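You operate a simulated robot arm through the tools that you are given. There is no shell and no other tool.

The job below is to be done with a simulated robot arm. You get a single attempt, and the scene is never put back.

Task
Close the gap with the 200 mm pipe.
Fine: shut both clip flaps on it and slide both sleeves over its ends.

It is judged by the outcome, as a careful person would: the job done as asked, and still so three seconds after it is handed in. It fails if anything else is knocked over, pushed out of place, dropped, spilled or broken.

Robot
A 7-joint arm with a two-finger gripper, fixed in place. Base frame: the origin is at the foot of the arm, x ahead of it, y to its left, z up; the work surface is at about z = 0.82. Lengths are in m, angles in degrees, forces in N, time in s.
With the tool pointing down near the work surface it reaches from about 0.1 to 0.48 m from the base axis. Its first joint turns from -143.0 to 143.0 degrees. Payload 1.47 kg.
The TCP is the grasp point between the finger pads, 0.016 m short of the fingertips. In the tool frame z runs along the fingers and y along their closing line. The gripper opens to 0.087 m. The gripper's body begins 0.055 m behind the TCP.
Orientation is that of the tool frame in the base frame, as a unit quaternion [x, y, z, w]. With the fingers straight down and closing along the base's y, the tool's x points along the base's -x, its y along +y and its z along -z.

Tools
- The arm moves only by the tool nudge_tool. Its argument "targets" is text: rows parted by semicolons, each of 7 numbers parted by spaces: the shift along the tool's x, y, z in units of 300 mm (1.0 is 300 mm), then the turn, a rotation vector about the tool's x, y, z in units of 45 degrees (1.0 is 45 degrees), then the gripper command, from -1 (fully open) to 1 (shut), values between in proportion. In form: x y z wx wy wz grip; .... A call has 1 to 20 rows; each row is the pose to reach, as a shift and turn from the pose commanded when the call began, along the tool's axes at that moment. A call with a number of a shift or a turn outside -1 to 1 is refused whole. A row lasts 0.2 s, in which the tool goes at most 0.05 m and 8.6 degrees; a call with a longer step from one row to the next is refused whole, and so is a gripper value outside its range. Where a pose cannot be reached the arm comes as near as it can. A force on the tool above 40 N (or 10 N above the force at the start of the call, whichever is more), or a blocked arm, ends the call early, and 0.2 s more pass. Each finger travels about 0.045 m/s and halts on what it meets, pressing with about 28 N; the grip force reading is that of the motor and also rises with nothing between the fingers. The clock runs only during rows and for 0.2 s after the last one: add rows that repeat a pose to give the fingers time. It gives the time, the measured TCP pose, the force on the tool (base axes), the opening and the grip force at its end, in the units of the frame above (readings bear some noise), with the torque about the TCP (base axes, N m) and any sound that the robot's microphone picked up, and new pictures: "show" is both (left out), scene, wrist or none.
- Cameras (640 x 400 px; columns grow to the right, rows downward): "scene" is fixed at [0.0575, -0.6533, 1.4282]; the picture's right is [0.73, -0.69, 0.00], its down [-0.37, -0.39, -0.84] and it looks along [0.58, 0.61, -0.54] (base axes); focal length 218 px, centre (320, 200). "wrist" rides on the gripper at [0.073, 0.012, -0.09] in the tool frame; the picture's right is [-0.16, 0.99, 0.00], its down [-0.72, -0.12, -0.68] and it looks along [-0.67, -0.11, 0.73] (tool axes); focal length 247 px, centre (320, 200). There is no depth. A picture from a camera that has moved, and an enlarged one, comes with that camera's place and axes in the base frame and with its lens. The place of the scene camera against the robot may be out by one fixed shift of up to 0.018 m in any direction.
- lift_body(by): slides the trunk up (or, below 0, down) by that many m; the arm rides with it, the base frame stays. It gives what a move gives, with no picture.
- inspect(camera, box): a new picture of the part [left, top, right, bottom] of that camera's present view, enlarged. It takes no simulated time.
- finish_job(): hands the job in; it is judged then, once.

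Nothing tells you positions but the pictures and the camera data. Unless the task says otherwise, let go and move clear before handing in.

The tools are called after "Call:" by a JSON object that holds its "fn" and its "kwargs". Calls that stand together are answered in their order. nudge_tool: Moves the arm, as the interface text tells. Its arguments: {"type":"object","properties":{"targets":{"type":"string"},"show":{"type":"string","enum":["both","scene","wrist","none"]}},"required":["targets"]} The other tools are called the same way: lift_body (by) slides the trunk up or down; inspect (camera, box) takes an enlarged picture of a part of a camera's view; finish_job () hands the job in.

At the start:

```text
t: 0.0
ee_pos: [0.3091, -0.366, 1.2911]
tcp_rot: [0.0, 1.0, -0.001, 0.0]
ft_force: [-0.3, -0.1, 0.4]
torque: [-0.02, 0.01, -0.03]
gripper_width: 0.0868
finger_force: 0.1
trunk travel left (down, up): [-1.006, 0.234]
```

scene: 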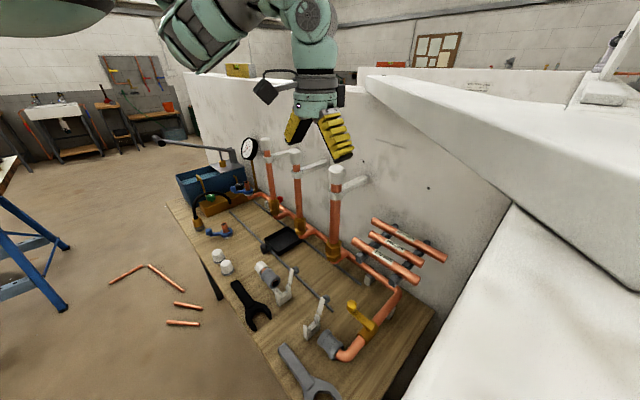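
wrist: 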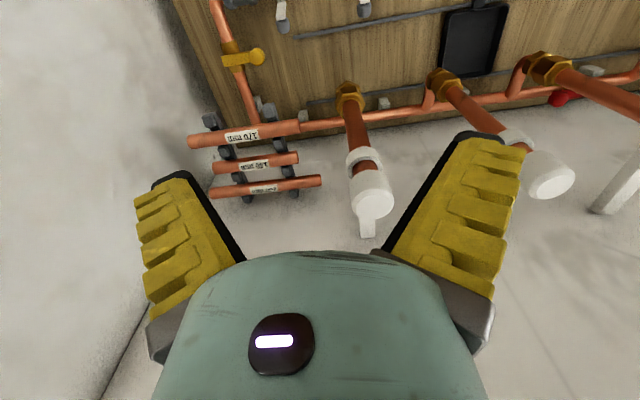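

I see a work board with a pipe run, three labelled copper pipes on a rack, and a gap between two clips with sleeves. I'll enlarge the pictures to read labels and locate parts before moving.

Call:
{"fn": "inspect", "kwargs": {"camera": "scene", "box": [180, 200, 440, 400]}}

Call:
{"fn": "inspect", "kwargs": {"camera": "scene", "box": [340, 200, 460, 300]}}

Call:
{"fn": "inspect", "kwargs": {"camera": "wrist", "box": [180, 100, 340, 210]}}

Call:
{"fn": "inspect", "kwargs": {"camera": "scene", "box": [230, 240, 350, 320]}}

Call:
{"fn": "inspect", "kwargs": {"camera": "scene", "box": [290, 290, 430, 400]}}

```text
2.00 times, centred on (310, 300) of scene
camera zoom: at [0.0575, -0.6533, 1.4282], right [0.73, -0.69, 0.0], down [-0.37, -0.39, -0.84], along [0.58, 0.61, -0.54], focal length 437 px, centre (340, 0)
```

zoom: 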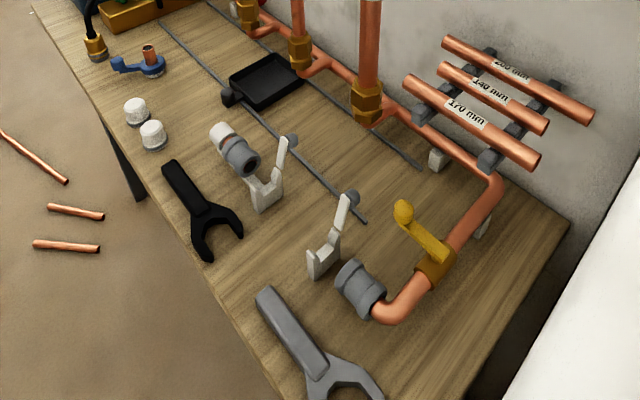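

```text
4.00 times, centred on (400, 250) of scene
camera zoom: at [0.0575, -0.6533, 1.4282], right [0.73, -0.69, 0.0], down [-0.37, -0.39, -0.84], along [0.58, 0.61, -0.54], focal length 874 px, centre (0, 0)
```

zoom: 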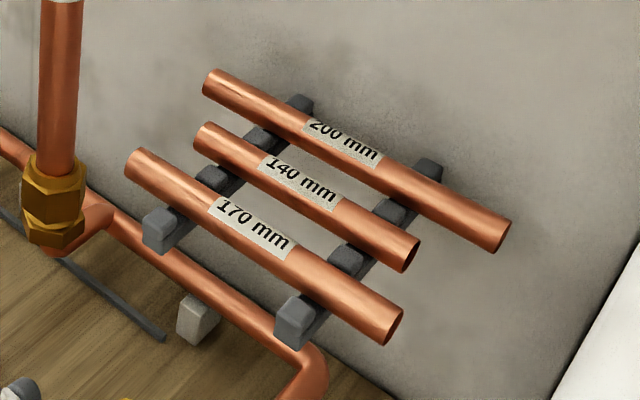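

```text
3.64 times, centred on (260, 155) of wrist
camera zoom: at [0.2373, -0.3539, 1.378], right [0.16, 0.99, 0.0], down [0.72, -0.12, 0.68], along [0.67, -0.11, -0.73], focal length 898 px, centre (538, 364)
```

zoom: 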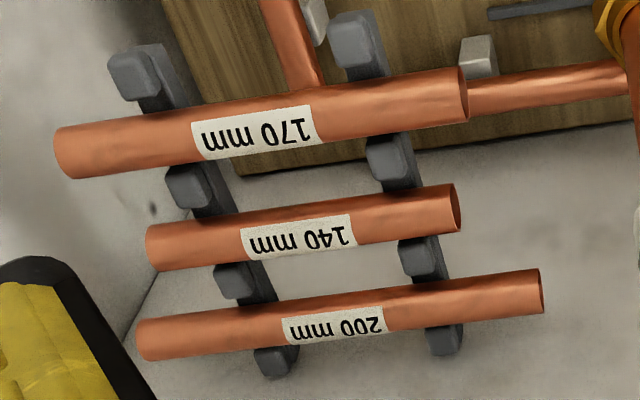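

```text
5.00 times, centred on (290, 280) of scene
camera zoom: at [0.0575, -0.6533, 1.4282], right [0.73, -0.69, 0.0], down [-0.37, -0.39, -0.84], along [0.58, 0.61, -0.54], focal length 1092 px, centre (470, -200)
```

zoom: 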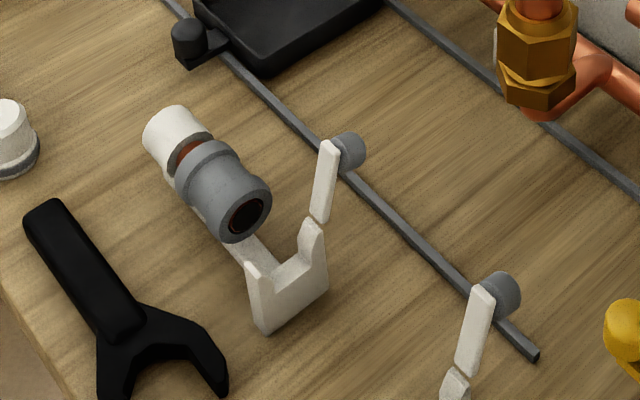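

```text
3.64 times, centred on (360, 345) of scene
camera zoom: at [0.0575, -0.6533, 1.4282], right [0.73, -0.69, 0.0], down [-0.37, -0.39, -0.84], along [0.58, 0.61, -0.54], focal length 794 px, centre (174, -327)
```

zoom: 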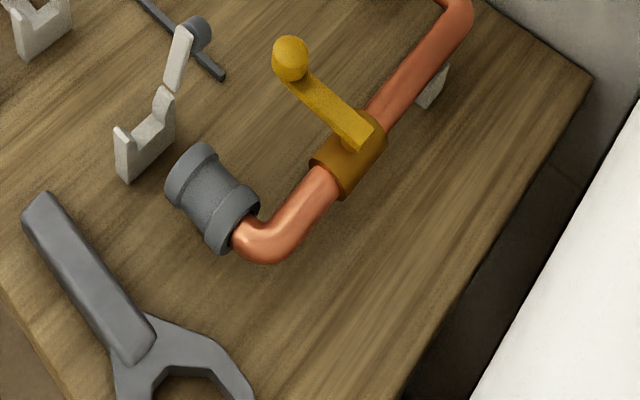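

The rack pipes lie along y at about z 1.04; I take the 200 mm one to be the farthest, near (0.505, -0.496), with the clips near (0.24, -0.30) and (0.24, -0.43). First I turn the tool 90° so the fingers close across the pipes, well above everything.

Call:
{"fn": "nudge_tool", "kwargs": {"targets": "0 0 0 0 0 0.17 -1; 0 0 0 0 0 0.34 -1; 0 0 0 0 0 0.51 -1; 0 0 0 0 0 0.68 -1; 0 0 0 0 0 0.85 -1; 0 0 0 0 0 1 -1", "show": "none"}}

```text
t: 1.4
ee_pos: [0.3095, -0.3659, 1.2904]
tcp_rot: [0.384, 0.923, 0.001, -0.001]
ft_force: [-0.7, 0.6, 0.3]
torque: [0.01, -0.01, -0.02]
gripper_width: 0.087
finger_force: 0.0
trunk travel left (down, up): [-1.006, 0.234]
```

The 45° turn went cleanly. I continue the turn another 45° and look.

Call:
{"fn": "nudge_tool", "kwargs": {"targets": "0 0 0 0 0 0.17 -1; 0 0 0 0 0 0.34 -1; 0 0 0 0 0 0.51 -1; 0 0 0 0 0 0.68 -1; 0 0 0 0 0 0.85 -1; 0 0 0 0 0 1 -1", "show": "both"}}

```text
t: 2.8
ee_pos: [0.3103, -0.3649, 1.2895]
tcp_rot: [0.708, 0.706, 0.0, 0.0]
ft_force: [0.2, 0.0, -0.1]
torque: [0.02, 0.0, 0.0]
gripper_width: 0.087
finger_force: 0.0
trunk travel left (down, up): [-1.006, 0.234]
camera wrist: at [0.3217, -0.2929, 1.3779], right [0.99, -0.16, 0.0], down [-0.12, -0.72, 0.68], along [-0.11, -0.67, -0.73], focal length 247 px, centre (320, 200)
```

scene: 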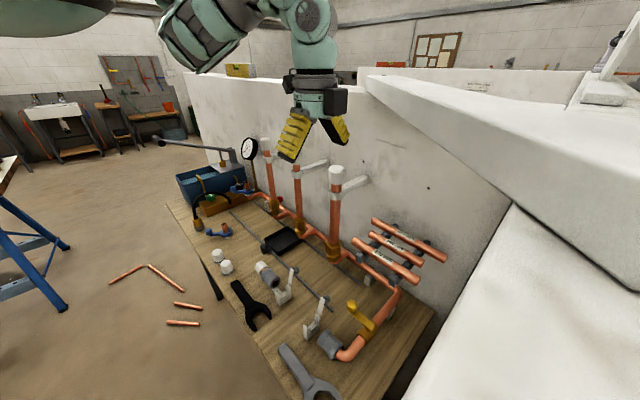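
wrist: 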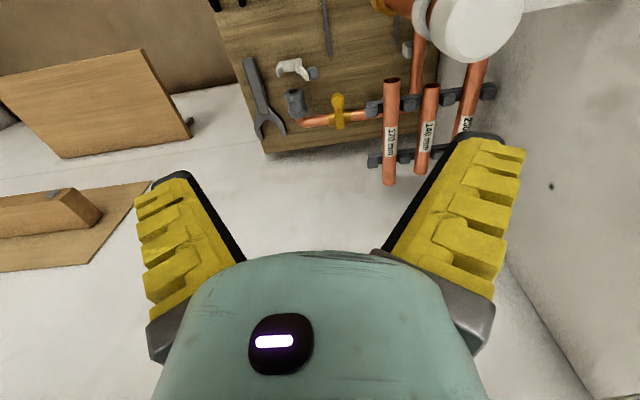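

Fingers now close along x. I test the reach by moving out toward the rack, high up, while tilting the tool outward.

Call:
{"fn": "nudge_tool", "kwargs": {"targets": "-0.08 0.06 0 -0.17 0 0 -1; -0.16 0.12 0 -0.34 0 0 -1; -0.24 0.18 0 -0.5 0 0 -1; -0.3 0.24 0 -0.667 0 0 -1; -0.36 0.3 0 -0.667 0 0 -1", "show": "both"}}

```text
t: 3.8
ee_pos: [0.3636, -0.4433, 1.2822]
tcp_rot: [0.696, 0.681, 0.17, 0.151]
ft_force: [-8.5, 20.4, -1.8]
torque: [-1.49, -0.63, -0.93]
gripper_width: 0.087
finger_force: 0.0
trunk travel left (down, up): [-1.006, 0.234]
stopped in row 4: the force on the tool passed its limit at 77 N (the readings are from after the stop); the commanded pose is now the measured one
camera wrist: at [0.336, -0.3717, 1.3696], right [0.88, -0.18, 0.43], down [-0.42, -0.73, 0.54], along [0.22, -0.65, -0.72], focal length 247 px, centre (320, 200)
```

scene: 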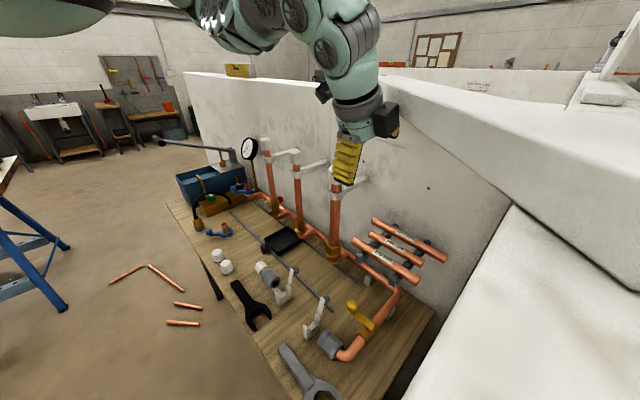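
wrist: 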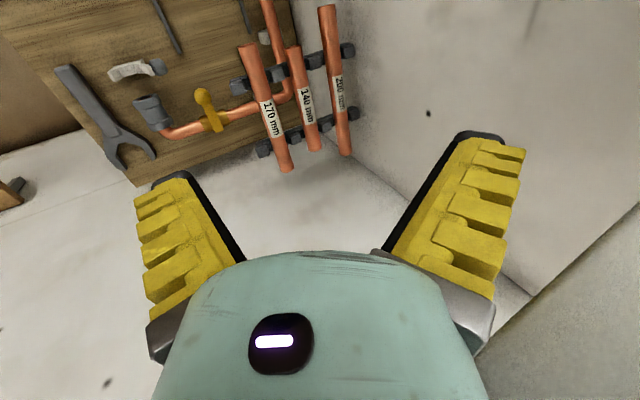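

The move stopped on contact: something pushed the tool toward +y and -x at about z 1.35. I look closely at the gripper region to see what it touched.

Call:
{"fn": "inspect", "kwargs": {"camera": "scene", "box": [280, 0, 480, 200]}}

Call:
{"fn": "inspect", "kwargs": {"camera": "wrist", "box": [320, 100, 640, 400]}}

Call:
{"fn": "inspect", "kwargs": {"camera": "scene", "box": [320, 60, 420, 160]}}

```text
2.00 times, centred on (380, 100) of scene
camera zoom: at [0.0575, -0.6533, 1.4282], right [0.73, -0.69, 0.0], down [-0.37, -0.39, -0.84], along [0.58, 0.61, -0.54], focal length 437 px, centre (200, 400)
```

zoom: 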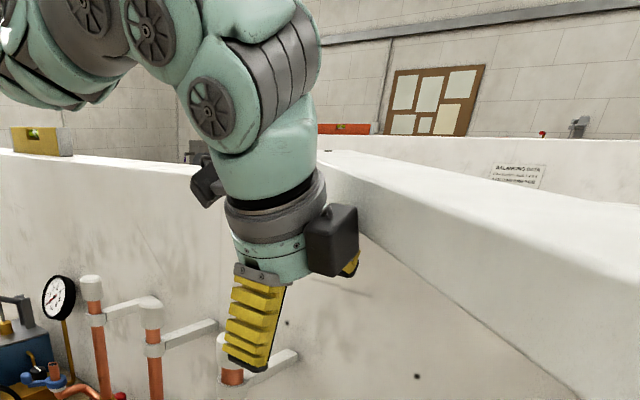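

```text
1.33 times, centred on (480, 250) of wrist
camera zoom: at [0.336, -0.3717, 1.3696], right [0.88, -0.18, 0.43], down [-0.42, -0.73, 0.54], along [0.22, -0.65, -0.72], focal length 329 px, centre (107, 133)
```

zoom: 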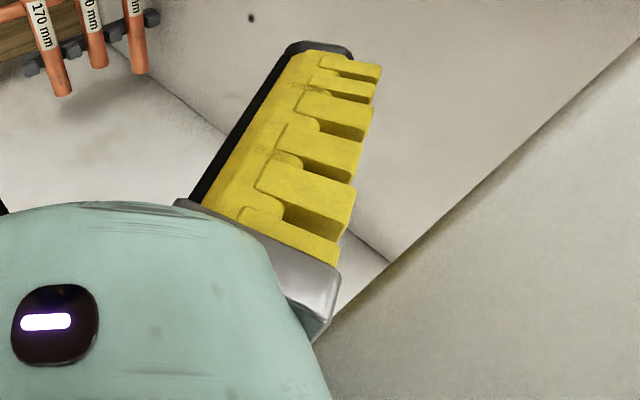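

```text
4.00 times, centred on (370, 110) of scene
camera zoom: at [0.0575, -0.6533, 1.4282], right [0.73, -0.69, 0.0], down [-0.37, -0.39, -0.84], along [0.58, 0.61, -0.54], focal length 874 px, centre (120, 560)
```

zoom: 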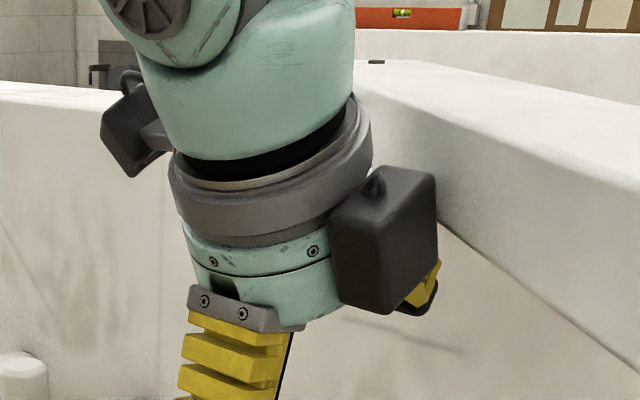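

A dark box on the tool's -x side appears to have touched the white beam or wall coping. I study that structure before moving again.

Call:
{"fn": "inspect", "kwargs": {"camera": "scene", "box": [360, 50, 640, 300]}}

Call:
{"fn": "inspect", "kwargs": {"camera": "scene", "box": [400, 150, 640, 400]}}

Call:
{"fn": "inspect", "kwargs": {"camera": "scene", "box": [0, 0, 640, 400]}}

```text
1.60 times, centred on (500, 175) of scene
camera zoom: at [0.0575, -0.6533, 1.4282], right [0.73, -0.69, 0.0], down [-0.37, -0.39, -0.84], along [0.58, 0.61, -0.54], focal length 350 px, centre (32, 240)
```

zoom: 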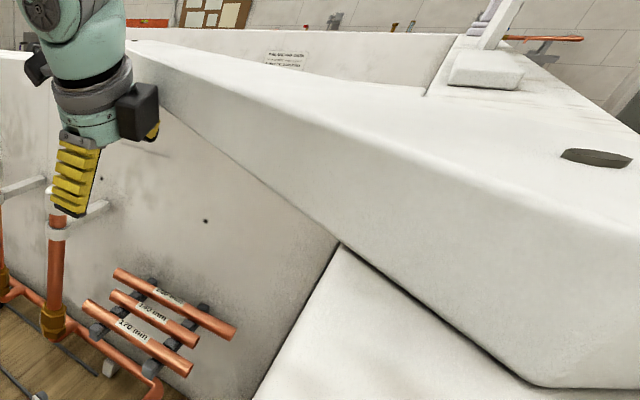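

```text
1.60 times, centred on (520, 275) of scene
camera zoom: at [0.0575, -0.6533, 1.4282], right [0.73, -0.69, 0.0], down [-0.37, -0.39, -0.84], along [0.58, 0.61, -0.54], focal length 350 px, centre (0, 80)
```

zoom: 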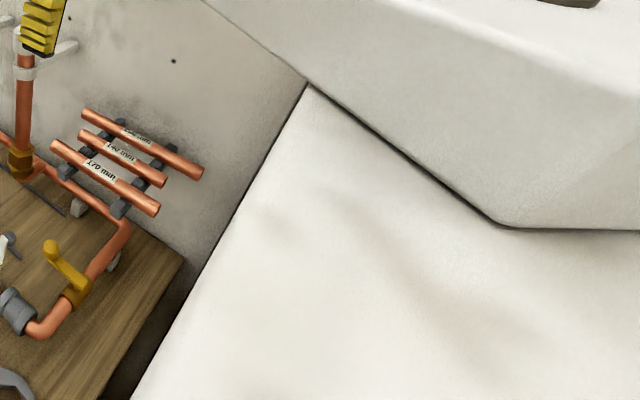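

```text
1.00 times, centred on (320, 200) of scene (not enlarged: the box is as wide or as high as the picture)
camera zoom: at [0.0575, -0.6533, 1.4282], right [0.73, -0.69, 0.0], down [-0.37, -0.39, -0.84], along [0.58, 0.61, -0.54], focal length 218 px, centre (320, 200)
```

zoom: 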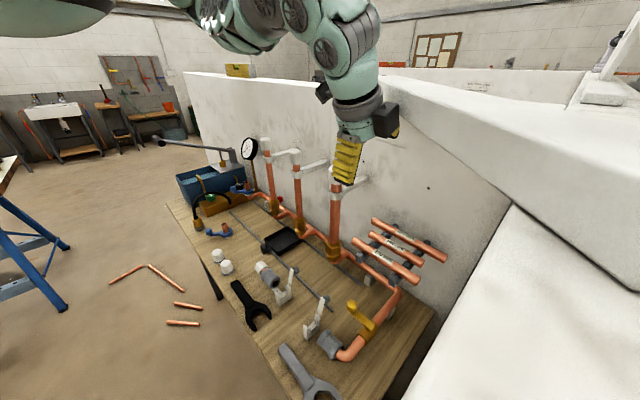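

The rack sits under a slab (its lower face near z 1.36, its edge running diagonally), and the box on the tool touched that slab edge. I back away, then lower the trunk so the arm can go in underneath it.

Call:
{"fn": "nudge_tool", "kwargs": {"targets": "0.083 -0.052 -0.023 0 0 0 -1; 0.165 -0.104 -0.045 0 0 0 -1; 0.248 -0.156 -0.068 0 0 0 -1", "show": "none"}}

Call:
{"fn": "lift_body", "kwargs": {"by": -0.15}}

Call:
{"fn": "inspect", "kwargs": {"camera": "scene", "box": [0, 0, 640, 400]}}

Call:
{"fn": "inspect", "kwargs": {"camera": "wrist", "box": [0, 0, 640, 400]}}

```text
t: 4.6
ee_pos: [0.3175, -0.3705, 1.2851]
tcp_rot: [0.695, 0.681, 0.17, 0.156]
ft_force: [-0.3, 0.2, -0.5]
torque: [0.01, 0.04, -0.02]
gripper_width: 0.0869
finger_force: 0.0
trunk travel left (down, up): [-1.006, 0.234]
```

```text
t: 6.3
ee_pos: [0.3192, -0.3705, 1.1352]
tcp_rot: [0.694, 0.682, 0.169, 0.157]
ft_force: [-0.5, -0.3, 0.0]
torque: [0.01, -0.05, 0.02]
gripper_width: 0.0871
finger_force: 0.0
trunk travel left (down, up): [-0.856, 0.384]
```

```text
1.00 times, centred on (320, 200) of scene (not enlarged: the box is as wide or as high as the picture)
camera zoom: at [0.0575, -0.6533, 1.4282], right [0.73, -0.69, 0.0], down [-0.37, -0.39, -0.84], along [0.58, 0.61, -0.54], focal length 218 px, centre (320, 200)
```

zoom: 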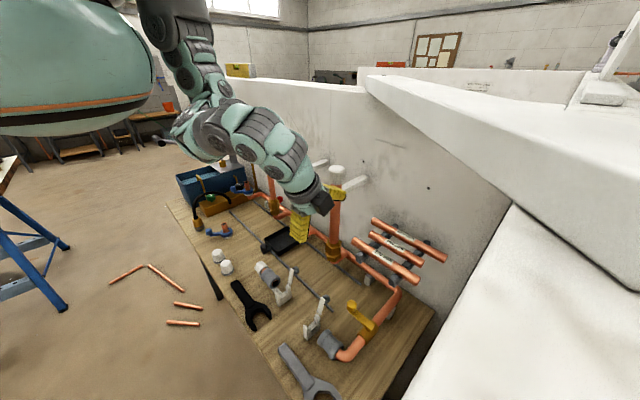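

```text
1.00 times, centred on (320, 200) of wrist (not enlarged: the box is as wide or as high as the picture)
camera zoom: at [0.2891, -0.2993, 1.2211], right [0.88, -0.18, 0.44], down [-0.42, -0.73, 0.54], along [0.22, -0.66, -0.72], focal length 247 px, centre (320, 200)
```

zoom: 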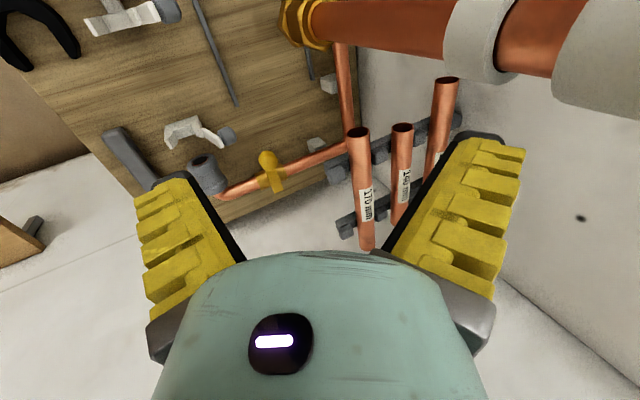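

The arm is clear and well below the slab. I lower the trunk a little more, then go toward the rack with the fingers partly closed so they can fit between neighbouring pipes.

Call:
{"fn": "lift_body", "kwargs": {"by": -0.04}}

Call:
{"fn": "nudge_tool", "kwargs": {"targets": "-0.1 0 0 0 0 0 0.0; -0.2 0 0 0 0 0 0.0; -0.3 0.03 -0.02 0 -0.1 0 0.0; -0.33 0.13 -0.07 0 -0.22 0 0.0; -0.33 0.2 -0.1 0 -0.33 0 0.0; -0.33 0.2 -0.1 0 -0.33 0 0.0", "show": "both"}}

```text
t: 7.2
ee_pos: [0.3169, -0.3709, 1.0953]
tcp_rot: [0.694, 0.682, 0.169, 0.157]
ft_force: [0.0, 0.1, -0.5]
torque: [0.02, 0.02, 0.02]
gripper_width: 0.0868
finger_force: 0.2
trunk travel left (down, up): [-0.816, 0.424]
```

```text
t: 8.6
ee_pos: [0.3566, -0.4722, 1.1476]
tcp_rot: [0.711, 0.655, 0.078, 0.243]
ft_force: [-0.8, 0.3, 0.1]
torque: [0.0, -0.02, 0.0]
gripper_width: 0.0494
finger_force: 3.7
trunk travel left (down, up): [-0.816, 0.424]
camera wrist: at [0.339, -0.3794, 1.2141], right [0.86, -0.17, 0.47], down [-0.49, -0.53, 0.69], along [0.13, -0.83, -0.55], focal length 247 px, centre (320, 200)
```

scene: 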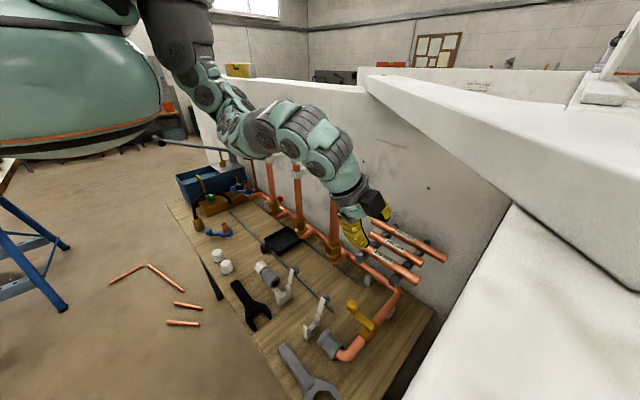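
wrist: 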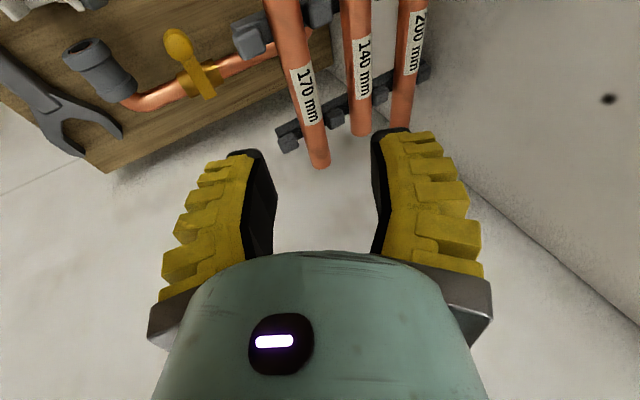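

The arm reaches well here. I lower the trunk a bit more to stay clear of the slab, then move over the rack with a steeper tool and look down at the pipes.

Call:
{"fn": "lift_body", "kwargs": {"by": -0.04}}

Call:
{"fn": "nudge_tool", "kwargs": {"targets": "0.02 0.09 0.03 0.06 -0.04 -0.015 0.1; 0.05 0.16 0.06 0.14 -0.08 -0.03 0.1; 0.07 0.23 0.09 0.2 -0.11 -0.05 0.1; 0.08 0.29 0.125 0.25 -0.14 -0.063 0.1; 0.08 0.29 0.125 0.25 -0.14 -0.063 0.1", "show": "both"}}

```text
t: 9.4
ee_pos: [0.3557, -0.4725, 1.1078]
tcp_rot: [0.71, 0.656, 0.078, 0.243]
ft_force: [0.5, -0.8, 0.2]
torque: [-0.02, 0.0, 0.0]
gripper_width: 0.0492
finger_force: 3.7
trunk travel left (down, up): [-0.776, 0.464]
```

```text
t: 10.1
ee_pos: [0.3953, -0.4734, 1.1125]
tcp_rot: [0.724, 0.652, -0.002, 0.225]
ft_force: [-5.0, -23.8, -5.7]
torque: [1.11, -0.36, 0.54]
gripper_width: 0.0447
finger_force: 4.1
trunk travel left (down, up): [-0.776, 0.464]
stopped in row 3: the force on the tool passed its limit at 64 N (the readings are from after the stop); the commanded pose is now the measured one
camera wrist: at [0.3926, -0.3747, 1.174], right [0.91, -0.2, 0.37], down [-0.42, -0.45, 0.79], along [0.01, -0.87, -0.49], focal length 247 px, centre (320, 200)
```

scene: 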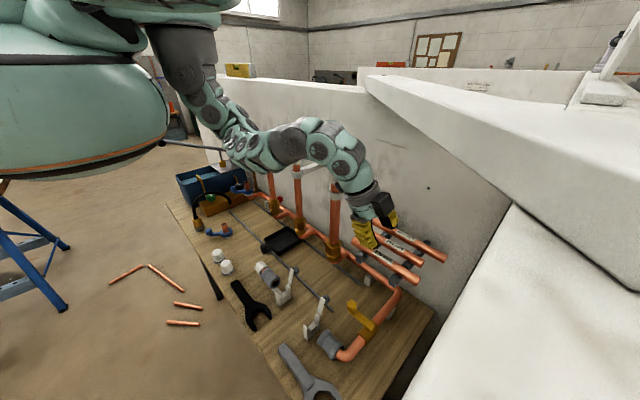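
wrist: 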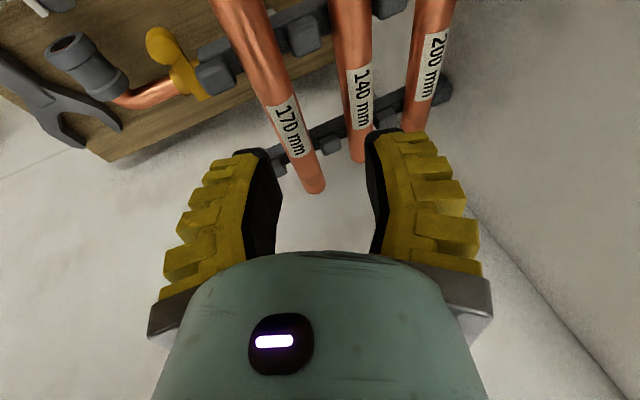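

The camera on the tool's +y side brushed the near standing pipe's cap, which I now place near (0.415, -0.333) with its top at about z 1.2. I back away in -y and straighten the tool so its side tilt is gone, giving more clearance from that riser.

Call:
{"fn": "nudge_tool", "kwargs": {"targets": "-0.08 -0.02 0.025 0 0 0 0.1; -0.15 -0.026 0.05 -0.01 0.1 -0.012 0.1; -0.166 -0.026 0.058 -0.02 0.25 -0.03 0.1; -0.166 -0.026 0.06 -0.035 0.428 -0.057 0.1; -0.166 -0.026 0.06 -0.035 0.428 -0.057 0.1", "show": "both"}}

```text
t: 11.3
ee_pos: [0.3824, -0.4994, 1.1064]
tcp_rot: [0.699, 0.694, 0.11, 0.135]
ft_force: [-0.7, 0.2, 0.1]
torque: [0.04, -0.01, -0.03]
gripper_width: 0.0447
finger_force: 4.3
out of reach, approached as far as the arm can: row 4, 5
trunk travel left (down, up): [-0.776, 0.464]
camera wrist: at [0.3643, -0.4226, 1.192], right [0.93, -0.16, 0.34], down [-0.35, -0.7, 0.62], along [0.14, -0.7, -0.7], focal length 247 px, centre (320, 200)
```

scene: 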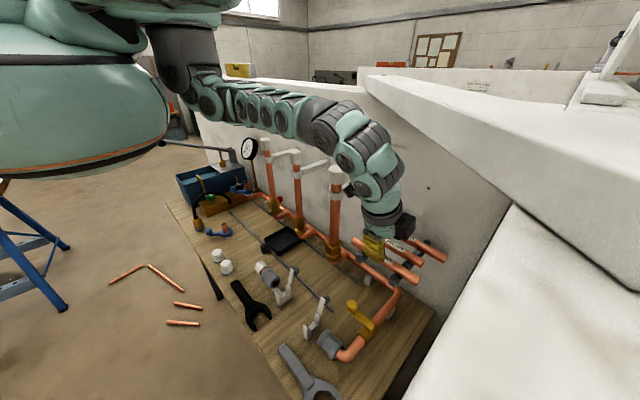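
wrist: 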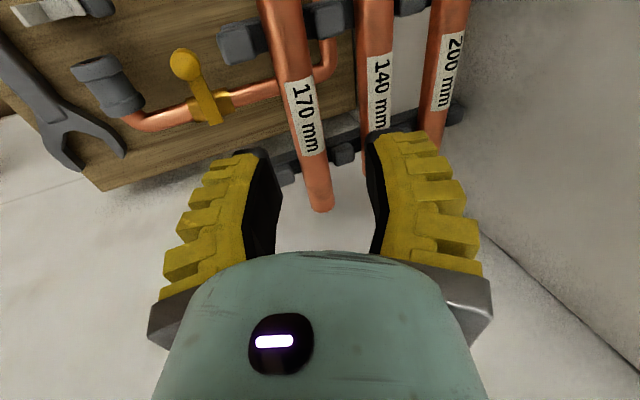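

The arm is now fully stretched with this steep tool, so picking needs more outward tilt and a lower trunk. I look closely at the fingers and rack to judge clearances.

Call:
{"fn": "inspect", "kwargs": {"camera": "wrist", "box": [140, 100, 500, 300]}}

Call:
{"fn": "inspect", "kwargs": {"camera": "wrist", "box": [200, 0, 500, 200]}}

Call:
{"fn": "inspect", "kwargs": {"camera": "scene", "box": [160, 40, 480, 300]}}

Call:
{"fn": "inspect", "kwargs": {"camera": "scene", "box": [330, 180, 460, 290]}}

```text
1.78 times, centred on (320, 200) of wrist
camera zoom: at [0.3643, -0.4226, 1.192], right [0.93, -0.16, 0.34], down [-0.35, -0.7, 0.62], along [0.14, -0.7, -0.7], focal length 439 px, centre (320, 200)
```

zoom: 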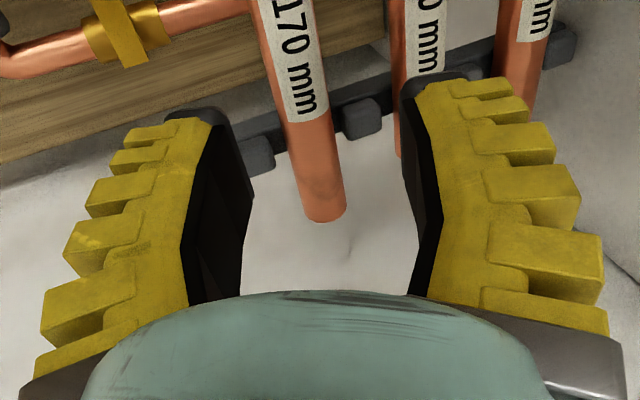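

```text
2.00 times, centred on (350, 100) of wrist
camera zoom: at [0.3643, -0.4226, 1.192], right [0.93, -0.16, 0.34], down [-0.35, -0.7, 0.62], along [0.14, -0.7, -0.7], focal length 494 px, centre (260, 400)
```

zoom: 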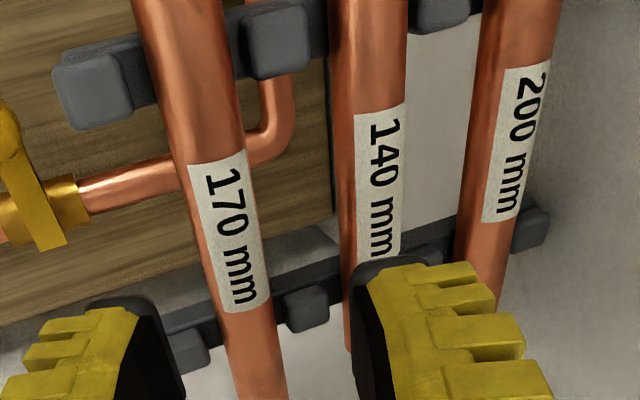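

```text
1.54 times, centred on (320, 170) of scene
camera zoom: at [0.0575, -0.6533, 1.4282], right [0.73, -0.69, 0.0], down [-0.37, -0.39, -0.84], along [0.58, 0.61, -0.54], focal length 336 px, centre (320, 246)
```

zoom: 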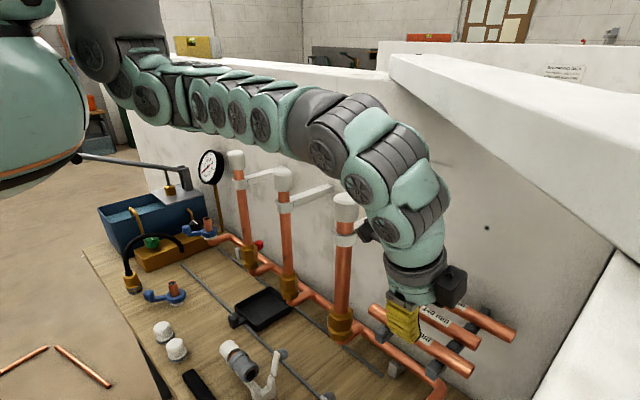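

```text
3.64 times, centred on (395, 235) of scene
camera zoom: at [0.0575, -0.6533, 1.4282], right [0.73, -0.69, 0.0], down [-0.37, -0.39, -0.84], along [0.58, 0.61, -0.54], focal length 794 px, centre (47, 73)
```

zoom: 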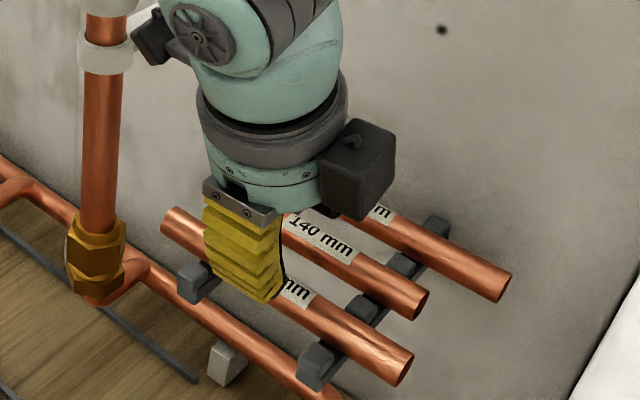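

I retreat slightly and up, then lower the trunk so the shoulder is nearer pipe height before trying a more tilted approach.

Call:
{"fn": "nudge_tool", "kwargs": {"targets": "0.03 -0.065 -0.084 0 0 0 0.1; 0.06 -0.13 -0.167 0 0 0 0.1; 0.091 -0.194 -0.251 0 0 0 0.1", "show": "none"}}

Call:
{"fn": "lift_body", "kwargs": {"by": -0.08}}

Call:
{"fn": "inspect", "kwargs": {"camera": "scene", "box": [100, 0, 480, 300]}}

```text
t: 12.1
ee_pos: [0.2997, -0.4719, 1.1574]
tcp_rot: [0.694, 0.698, 0.127, 0.12]
ft_force: [-0.1, -1.5, 0.6]
torque: [0.0, -0.01, 0.05]
gripper_width: 0.0451
finger_force: 4.2
trunk travel left (down, up): [-0.776, 0.464]
```

```text
t: 13.2
ee_pos: [0.3011, -0.471, 1.0776]
tcp_rot: [0.694, 0.698, 0.127, 0.121]
ft_force: [-0.5, 0.2, -0.2]
torque: [-0.02, 0.01, 0.0]
gripper_width: 0.0451
finger_force: 3.9
trunk travel left (down, up): [-0.696, 0.544]
```

```text
1.33 times, centred on (290, 150) of scene
camera zoom: at [0.0575, -0.6533, 1.4282], right [0.73, -0.69, 0.0], down [-0.37, -0.39, -0.84], along [0.58, 0.61, -0.54], focal length 291 px, centre (360, 267)
```

zoom: 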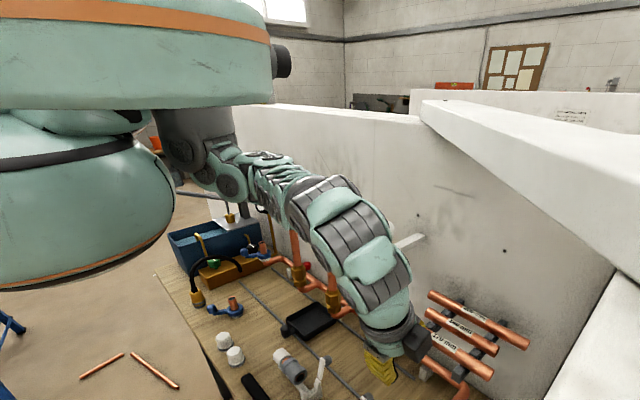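

The shoulder is now lower. I swing out toward the rack again, staying on the -y side of the riser, with the tool tilted outward more.

Call:
{"fn": "nudge_tool", "kwargs": {"targets": "-0.067 0.034 -0.094 -0.05 -0.07 0.007 0.1; -0.15 0.142 -0.097 -0.1 -0.14 0.014 0.1; -0.163 0.236 -0.063 -0.16 -0.23 0.022 0.1; -0.163 0.33 -0.029 -0.21 -0.3 0.03 0.1; -0.163 0.421 0.004 -0.25 -0.353 0.035 0.1; -0.163 0.421 0.004 -0.25 -0.353 0.035 0.1", "show": "both"}}

```text
t: 14.6
ee_pos: [0.4207, -0.5215, 1.1173]
tcp_rot: [0.699, 0.649, 0.1, 0.282]
ft_force: [0.5, -0.1, 0.2]
torque: [0.0, 0.01, -0.04]
gripper_width: 0.045
finger_force: 3.9
trunk travel left (down, up): [-0.696, 0.544]
camera wrist: at [0.3966, -0.4263, 1.1797], right [0.82, -0.15, 0.55], down [-0.54, -0.52, 0.66], along [0.19, -0.84, -0.51], focal length 247 px, centre (320, 200)
```

scene: 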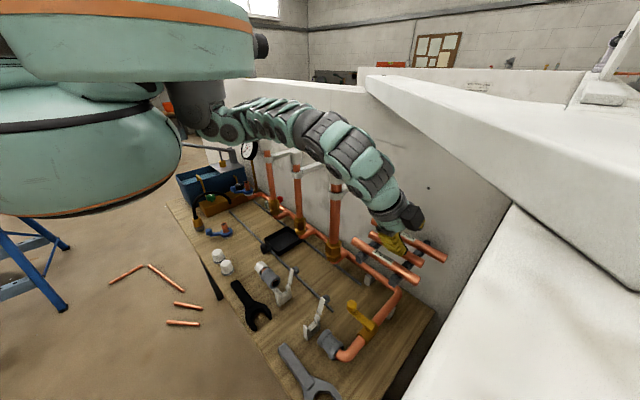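
wrist: 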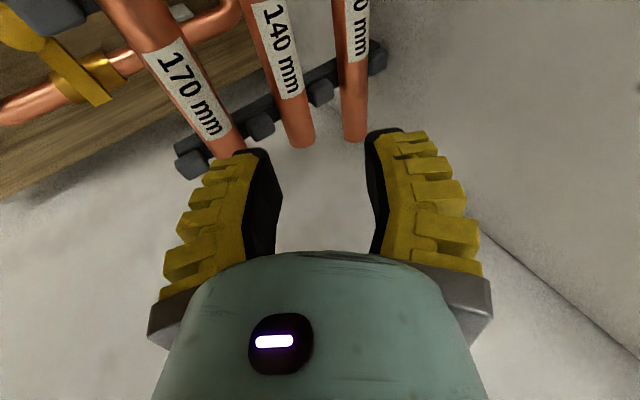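

The tilted approach reaches. I zoom into the wrist view to measure the 200 mm pipe's exact line and the rail positions.

Call:
{"fn": "inspect", "kwargs": {"camera": "wrist", "box": [290, 0, 450, 160]}}

Call:
{"fn": "inspect", "kwargs": {"camera": "scene", "box": [330, 170, 460, 290]}}

Call:
{"fn": "inspect", "kwargs": {"camera": "scene", "box": [170, 50, 450, 260]}}

```text
2.50 times, centred on (370, 80) of wrist
camera zoom: at [0.3966, -0.4263, 1.1797], right [0.82, -0.15, 0.55], down [-0.54, -0.52, 0.66], along [0.19, -0.84, -0.51], focal length 617 px, centre (195, 500)
```

zoom: 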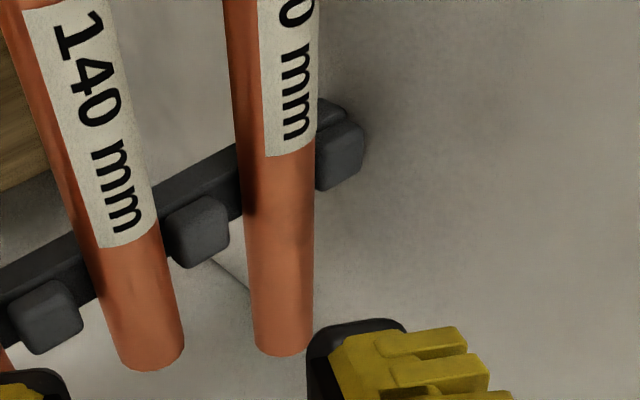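

```text
3.33 times, centred on (395, 230) of scene
camera zoom: at [0.0575, -0.6533, 1.4282], right [0.73, -0.69, 0.0], down [-0.37, -0.39, -0.84], along [0.58, 0.61, -0.54], focal length 728 px, centre (70, 100)
```

zoom: 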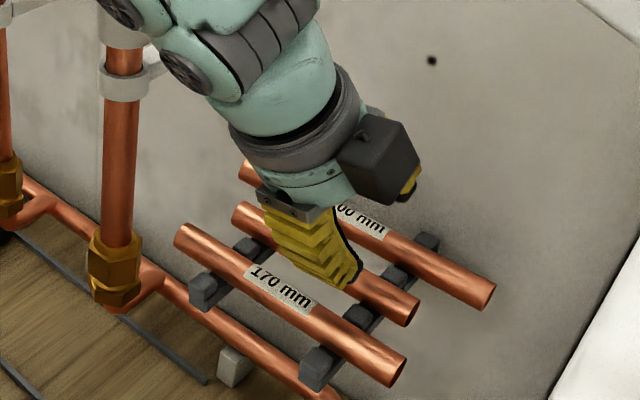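

```text
1.90 times, centred on (310, 155) of scene
camera zoom: at [0.0575, -0.6533, 1.4282], right [0.73, -0.69, 0.0], down [-0.37, -0.39, -0.84], along [0.58, 0.61, -0.54], focal length 416 px, centre (339, 286)
```

zoom: 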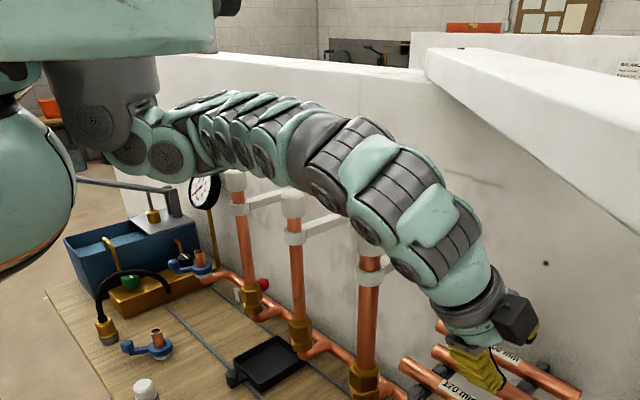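

I place the 200 mm pipe's axis near x 0.500, z 1.040. I move to a pre-grasp point above it, with less forward tilt so the near finger fits between the pipes.

Call:
{"fn": "nudge_tool", "kwargs": {"targets": "0.03 0.085 0.046 0.072 0.003 -0.018 0.1; 0.098 0.141 0.104 0.145 0.006 -0.037 0.1; 0.152 0.129 0.109 0.207 0.008 -0.053 0.1; 0.152 0.129 0.109 0.207 0.008 -0.053 0.1", "show": "both"}}

```text
t: 15.6
ee_pos: [0.4755, -0.4852, 1.1009]
tcp_rot: [0.706, 0.671, 0.043, 0.224]
ft_force: [-0.4, -0.4, -0.2]
torque: [-0.02, -0.01, 0.0]
gripper_width: 0.0448
finger_force: 4.2
trunk travel left (down, up): [-0.696, 0.544]
camera wrist: at [0.4627, -0.3914, 1.1676], right [0.9, -0.15, 0.41], down [-0.42, -0.52, 0.74], along [0.1, -0.84, -0.54], focal length 247 px, centre (320, 200)
```

scene: 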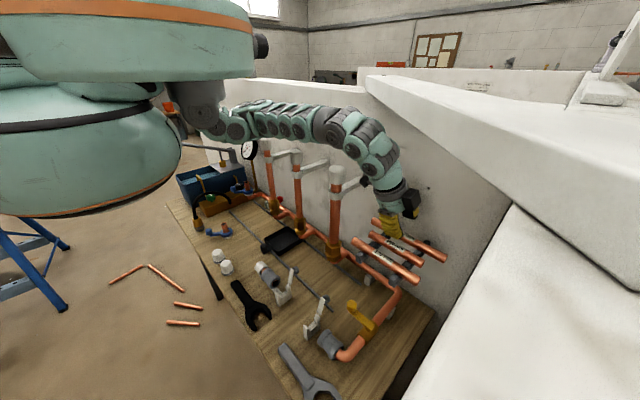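
wrist: 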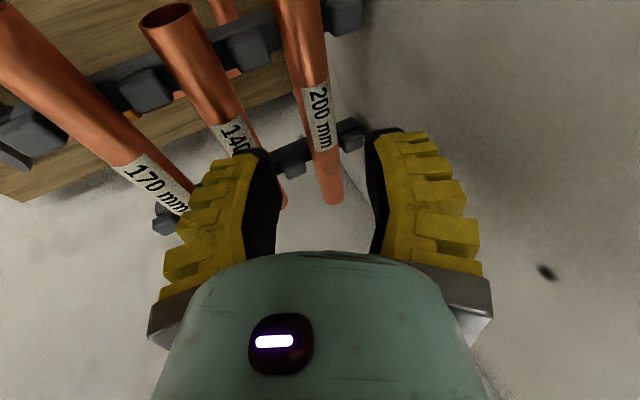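

The pre-grasp is reached and the 200 mm pipe is lined up between the fingers. I zoom in to measure before descending.

Call:
{"fn": "inspect", "kwargs": {"camera": "wrist", "box": [200, 0, 440, 240]}}

Call:
{"fn": "inspect", "kwargs": {"camera": "scene", "box": [320, 150, 460, 290]}}

```text
1.67 times, centred on (320, 120) of wrist
camera zoom: at [0.4627, -0.3914, 1.1676], right [0.9, -0.15, 0.41], down [-0.42, -0.52, 0.74], along [0.1, -0.84, -0.54], focal length 412 px, centre (320, 333)
```

zoom: 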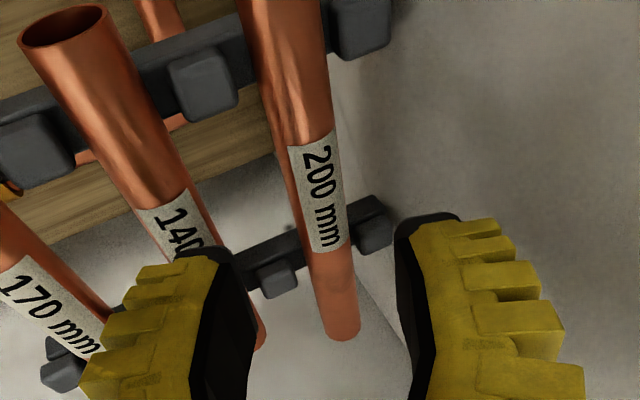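

```text
2.86 times, centred on (390, 220) of scene
camera zoom: at [0.0575, -0.6533, 1.4282], right [0.73, -0.69, 0.0], down [-0.37, -0.39, -0.84], along [0.58, 0.61, -0.54], focal length 624 px, centre (120, 143)
```

zoom: 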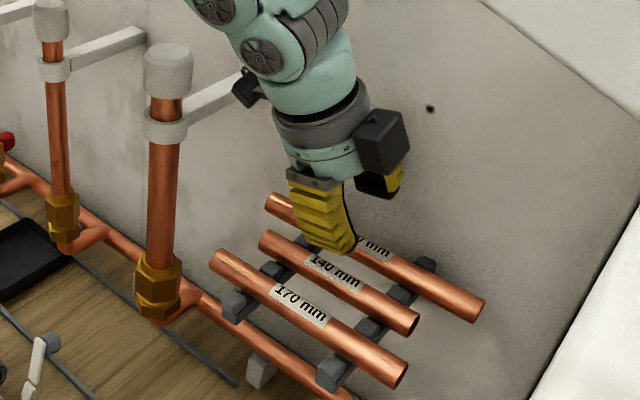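

The pipe axis is near x 0.499, z 1.042 and its middle near y -0.490. I test whether the arm can hold a steeper tool here, which would give the near finger more room beside the 140 mm pipe.

Call:
{"fn": "nudge_tool", "kwargs": {"targets": "0.013 0.013 0 0.08 0 -0.022 0.2; 0.027 0.027 0 0.15 0 -0.04 0.3; 0.04 0.04 0 0.2 0 -0.054 0.35; 0.04 0.04 0 0.2 0 -0.054 0.35", "show": "none"}}

```text
t: 16.6
ee_pos: [0.4894, -0.4726, 1.1028]
tcp_rot: [0.707, 0.687, -0.015, 0.169]
ft_force: [0.4, -0.6, -0.1]
torque: [0.01, -0.03, 0.01]
gripper_width: 0.0342
finger_force: 4.3
trunk travel left (down, up): [-0.696, 0.544]
```

The steeper pose is reachable. I take another measurement of the pipe from here before the descent.

Call:
{"fn": "inspect", "kwargs": {"camera": "wrist", "box": [200, 0, 440, 240]}}

Call:
{"fn": "inspect", "kwargs": {"camera": "scene", "box": [300, 100, 460, 290]}}

```text
1.67 times, centred on (320, 120) of wrist
camera zoom: at [0.4858, -0.3801, 1.1703], right [0.95, -0.15, 0.26], down [-0.3, -0.52, 0.8], along [0.01, -0.84, -0.55], focal length 412 px, centre (320, 333)
```

zoom: 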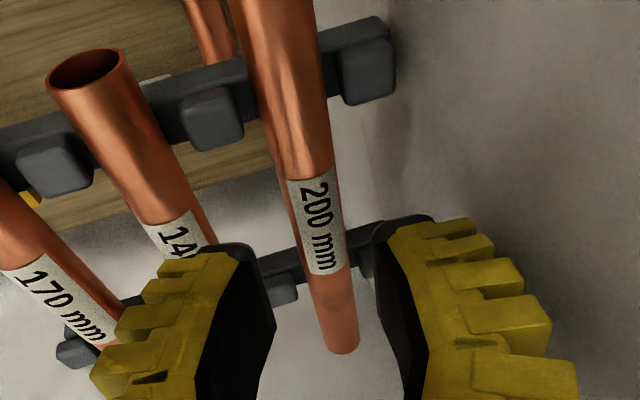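

```text
2.11 times, centred on (380, 195) of scene
camera zoom: at [0.0575, -0.6533, 1.4282], right [0.73, -0.69, 0.0], down [-0.37, -0.39, -0.84], along [0.58, 0.61, -0.54], focal length 460 px, centre (194, 210)
```

zoom: 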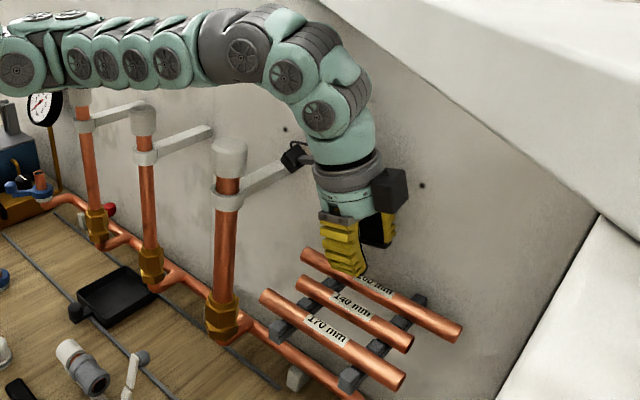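

The pipe axis is confirmed near x 0.499. I narrow the opening a little, correct sideways by 4 mm, and descend most of the way, then check.

Call:
{"fn": "nudge_tool", "kwargs": {"targets": "0 -0.0137 0.02 0 0 0 0.42; 0 -0.0137 0.05 0 0 0 0.42; 0 -0.0137 0.08 0 0 0 0.42; 0 -0.0137 0.11 0 0 0 0.42; 0 -0.0137 0.11 0 0 0 0.42", "show": "wrist"}}

Call:
{"fn": "inspect", "kwargs": {"camera": "wrist", "box": [200, 0, 440, 240]}}

Call:
{"fn": "inspect", "kwargs": {"camera": "scene", "box": [300, 100, 460, 290]}}

```text
t: 17.8
ee_pos: [0.4891, -0.4816, 1.0716]
tcp_rot: [0.708, 0.686, -0.014, 0.169]
ft_force: [0.2, -0.1, -0.4]
torque: [-0.04, 0.0, 0.0]
gripper_width: 0.0314
finger_force: 4.7
trunk travel left (down, up): [-0.696, 0.544]
camera wrist: at [0.4879, -0.3878, 1.1386], right [0.95, -0.15, 0.26], down [-0.3, -0.52, 0.8], along [0.01, -0.84, -0.55], focal length 247 px, centre (320, 200)
```

wrist: 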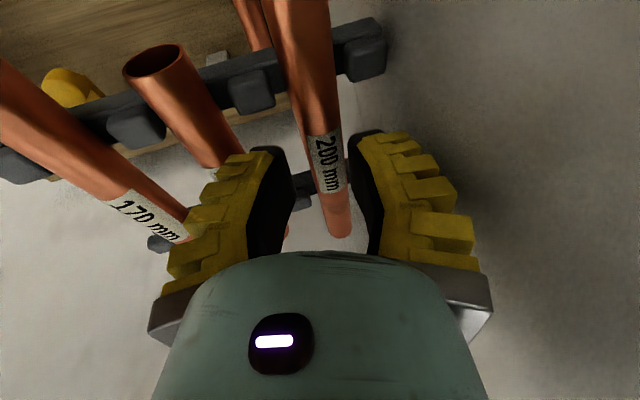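

```text
1.67 times, centred on (320, 120) of wrist
camera zoom: at [0.4879, -0.3878, 1.1386], right [0.95, -0.15, 0.26], down [-0.3, -0.52, 0.8], along [0.01, -0.84, -0.55], focal length 412 px, centre (320, 333)
```

zoom: 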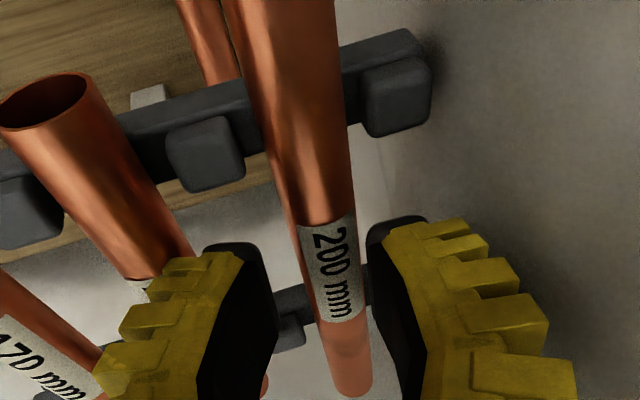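

```text
2.11 times, centred on (380, 195) of scene
camera zoom: at [0.0575, -0.6533, 1.4282], right [0.73, -0.69, 0.0], down [-0.37, -0.39, -0.84], along [0.58, 0.61, -0.54], focal length 460 px, centre (194, 210)
```

zoom: 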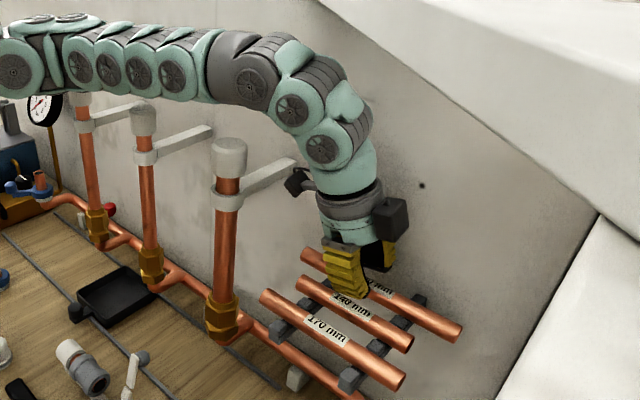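

Sideways error is only about 2.5 mm. I correct it and finish the descent, then check before closing.

Call:
{"fn": "nudge_tool", "kwargs": {"targets": "0 0.008 0.02 0 0 0 0.42; 0 0.008 0.045 0 0 0 0.42; 0 0.008 0.07 0 0 0 0.42; 0 0.008 0.084 0 0 0 0.42; 0 0.008 0.084 0 0 0 0.42", "show": "wrist"}}

Call:
{"fn": "inspect", "kwargs": {"camera": "wrist", "box": [200, 0, 440, 240]}}

Call:
{"fn": "inspect", "kwargs": {"camera": "scene", "box": [300, 100, 460, 290]}}

```text
t: 19.0
ee_pos: [0.4978, -0.4882, 1.0483]
tcp_rot: [0.708, 0.686, -0.013, 0.168]
ft_force: [0.2, 0.2, 0.1]
torque: [0.0, 0.01, 0.0]
gripper_width: 0.0312
finger_force: 4.4
trunk travel left (down, up): [-0.696, 0.544]
camera wrist: at [0.4952, -0.395, 1.1154], right [0.95, -0.15, 0.26], down [-0.3, -0.52, 0.8], along [0.01, -0.84, -0.54], focal length 247 px, centre (320, 200)
```

wrist: 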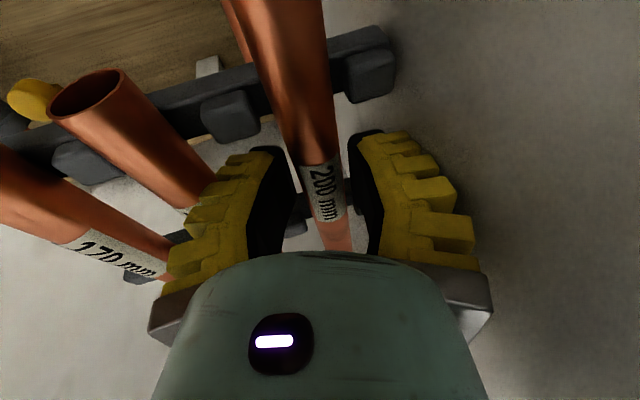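

```text
1.67 times, centred on (320, 120) of wrist
camera zoom: at [0.4952, -0.395, 1.1154], right [0.95, -0.15, 0.26], down [-0.3, -0.52, 0.8], along [0.01, -0.84, -0.54], focal length 412 px, centre (320, 333)
```

zoom: 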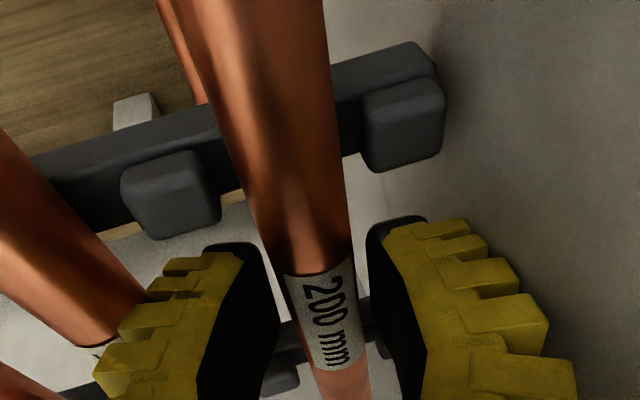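

```text
2.11 times, centred on (380, 195) of scene
camera zoom: at [0.0575, -0.6533, 1.4282], right [0.73, -0.69, 0.0], down [-0.37, -0.39, -0.84], along [0.58, 0.61, -0.54], focal length 460 px, centre (194, 210)
```

zoom: 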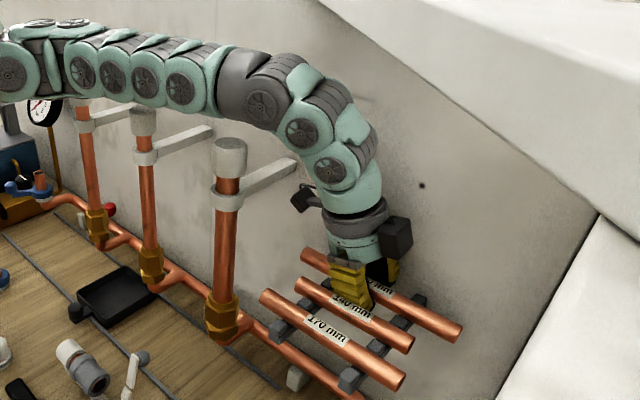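

No contact so far and the pipe is between the pads. I close the gripper on it.

Call:
{"fn": "nudge_tool", "kwargs": {"targets": "0 0 0 0 0 0 0.7; 0 0 0 0 0 0 1; 0 0 0 0 0 0 1; 0 0 0 0 0 0 1", "show": "wrist"}}

Call:
{"fn": "inspect", "kwargs": {"camera": "wrist", "box": [200, 0, 440, 240]}}

```text
t: 20.0
ee_pos: [0.4982, -0.4891, 1.0486]
tcp_rot: [0.708, 0.686, -0.015, 0.169]
ft_force: [-2.9, 2.7, 8.0]
torque: [0.3, 0.05, 0.08]
gripper_width: 0.0169
finger_force: 28.1
trunk travel left (down, up): [-0.696, 0.544]
camera wrist: at [0.4957, -0.3953, 1.1162], right [0.95, -0.15, 0.26], down [-0.3, -0.52, 0.8], along [0.01, -0.84, -0.54], focal length 247 px, centre (320, 200)
```

wrist: 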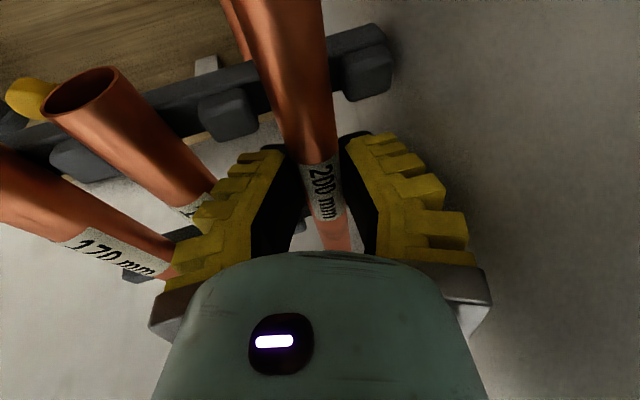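

```text
1.67 times, centred on (320, 120) of wrist
camera zoom: at [0.4957, -0.3953, 1.1162], right [0.95, -0.15, 0.26], down [-0.3, -0.52, 0.8], along [0.01, -0.84, -0.54], focal length 412 px, centre (320, 333)
```

zoom: 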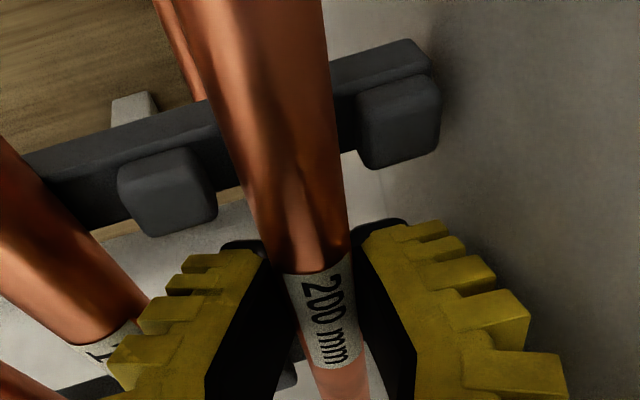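

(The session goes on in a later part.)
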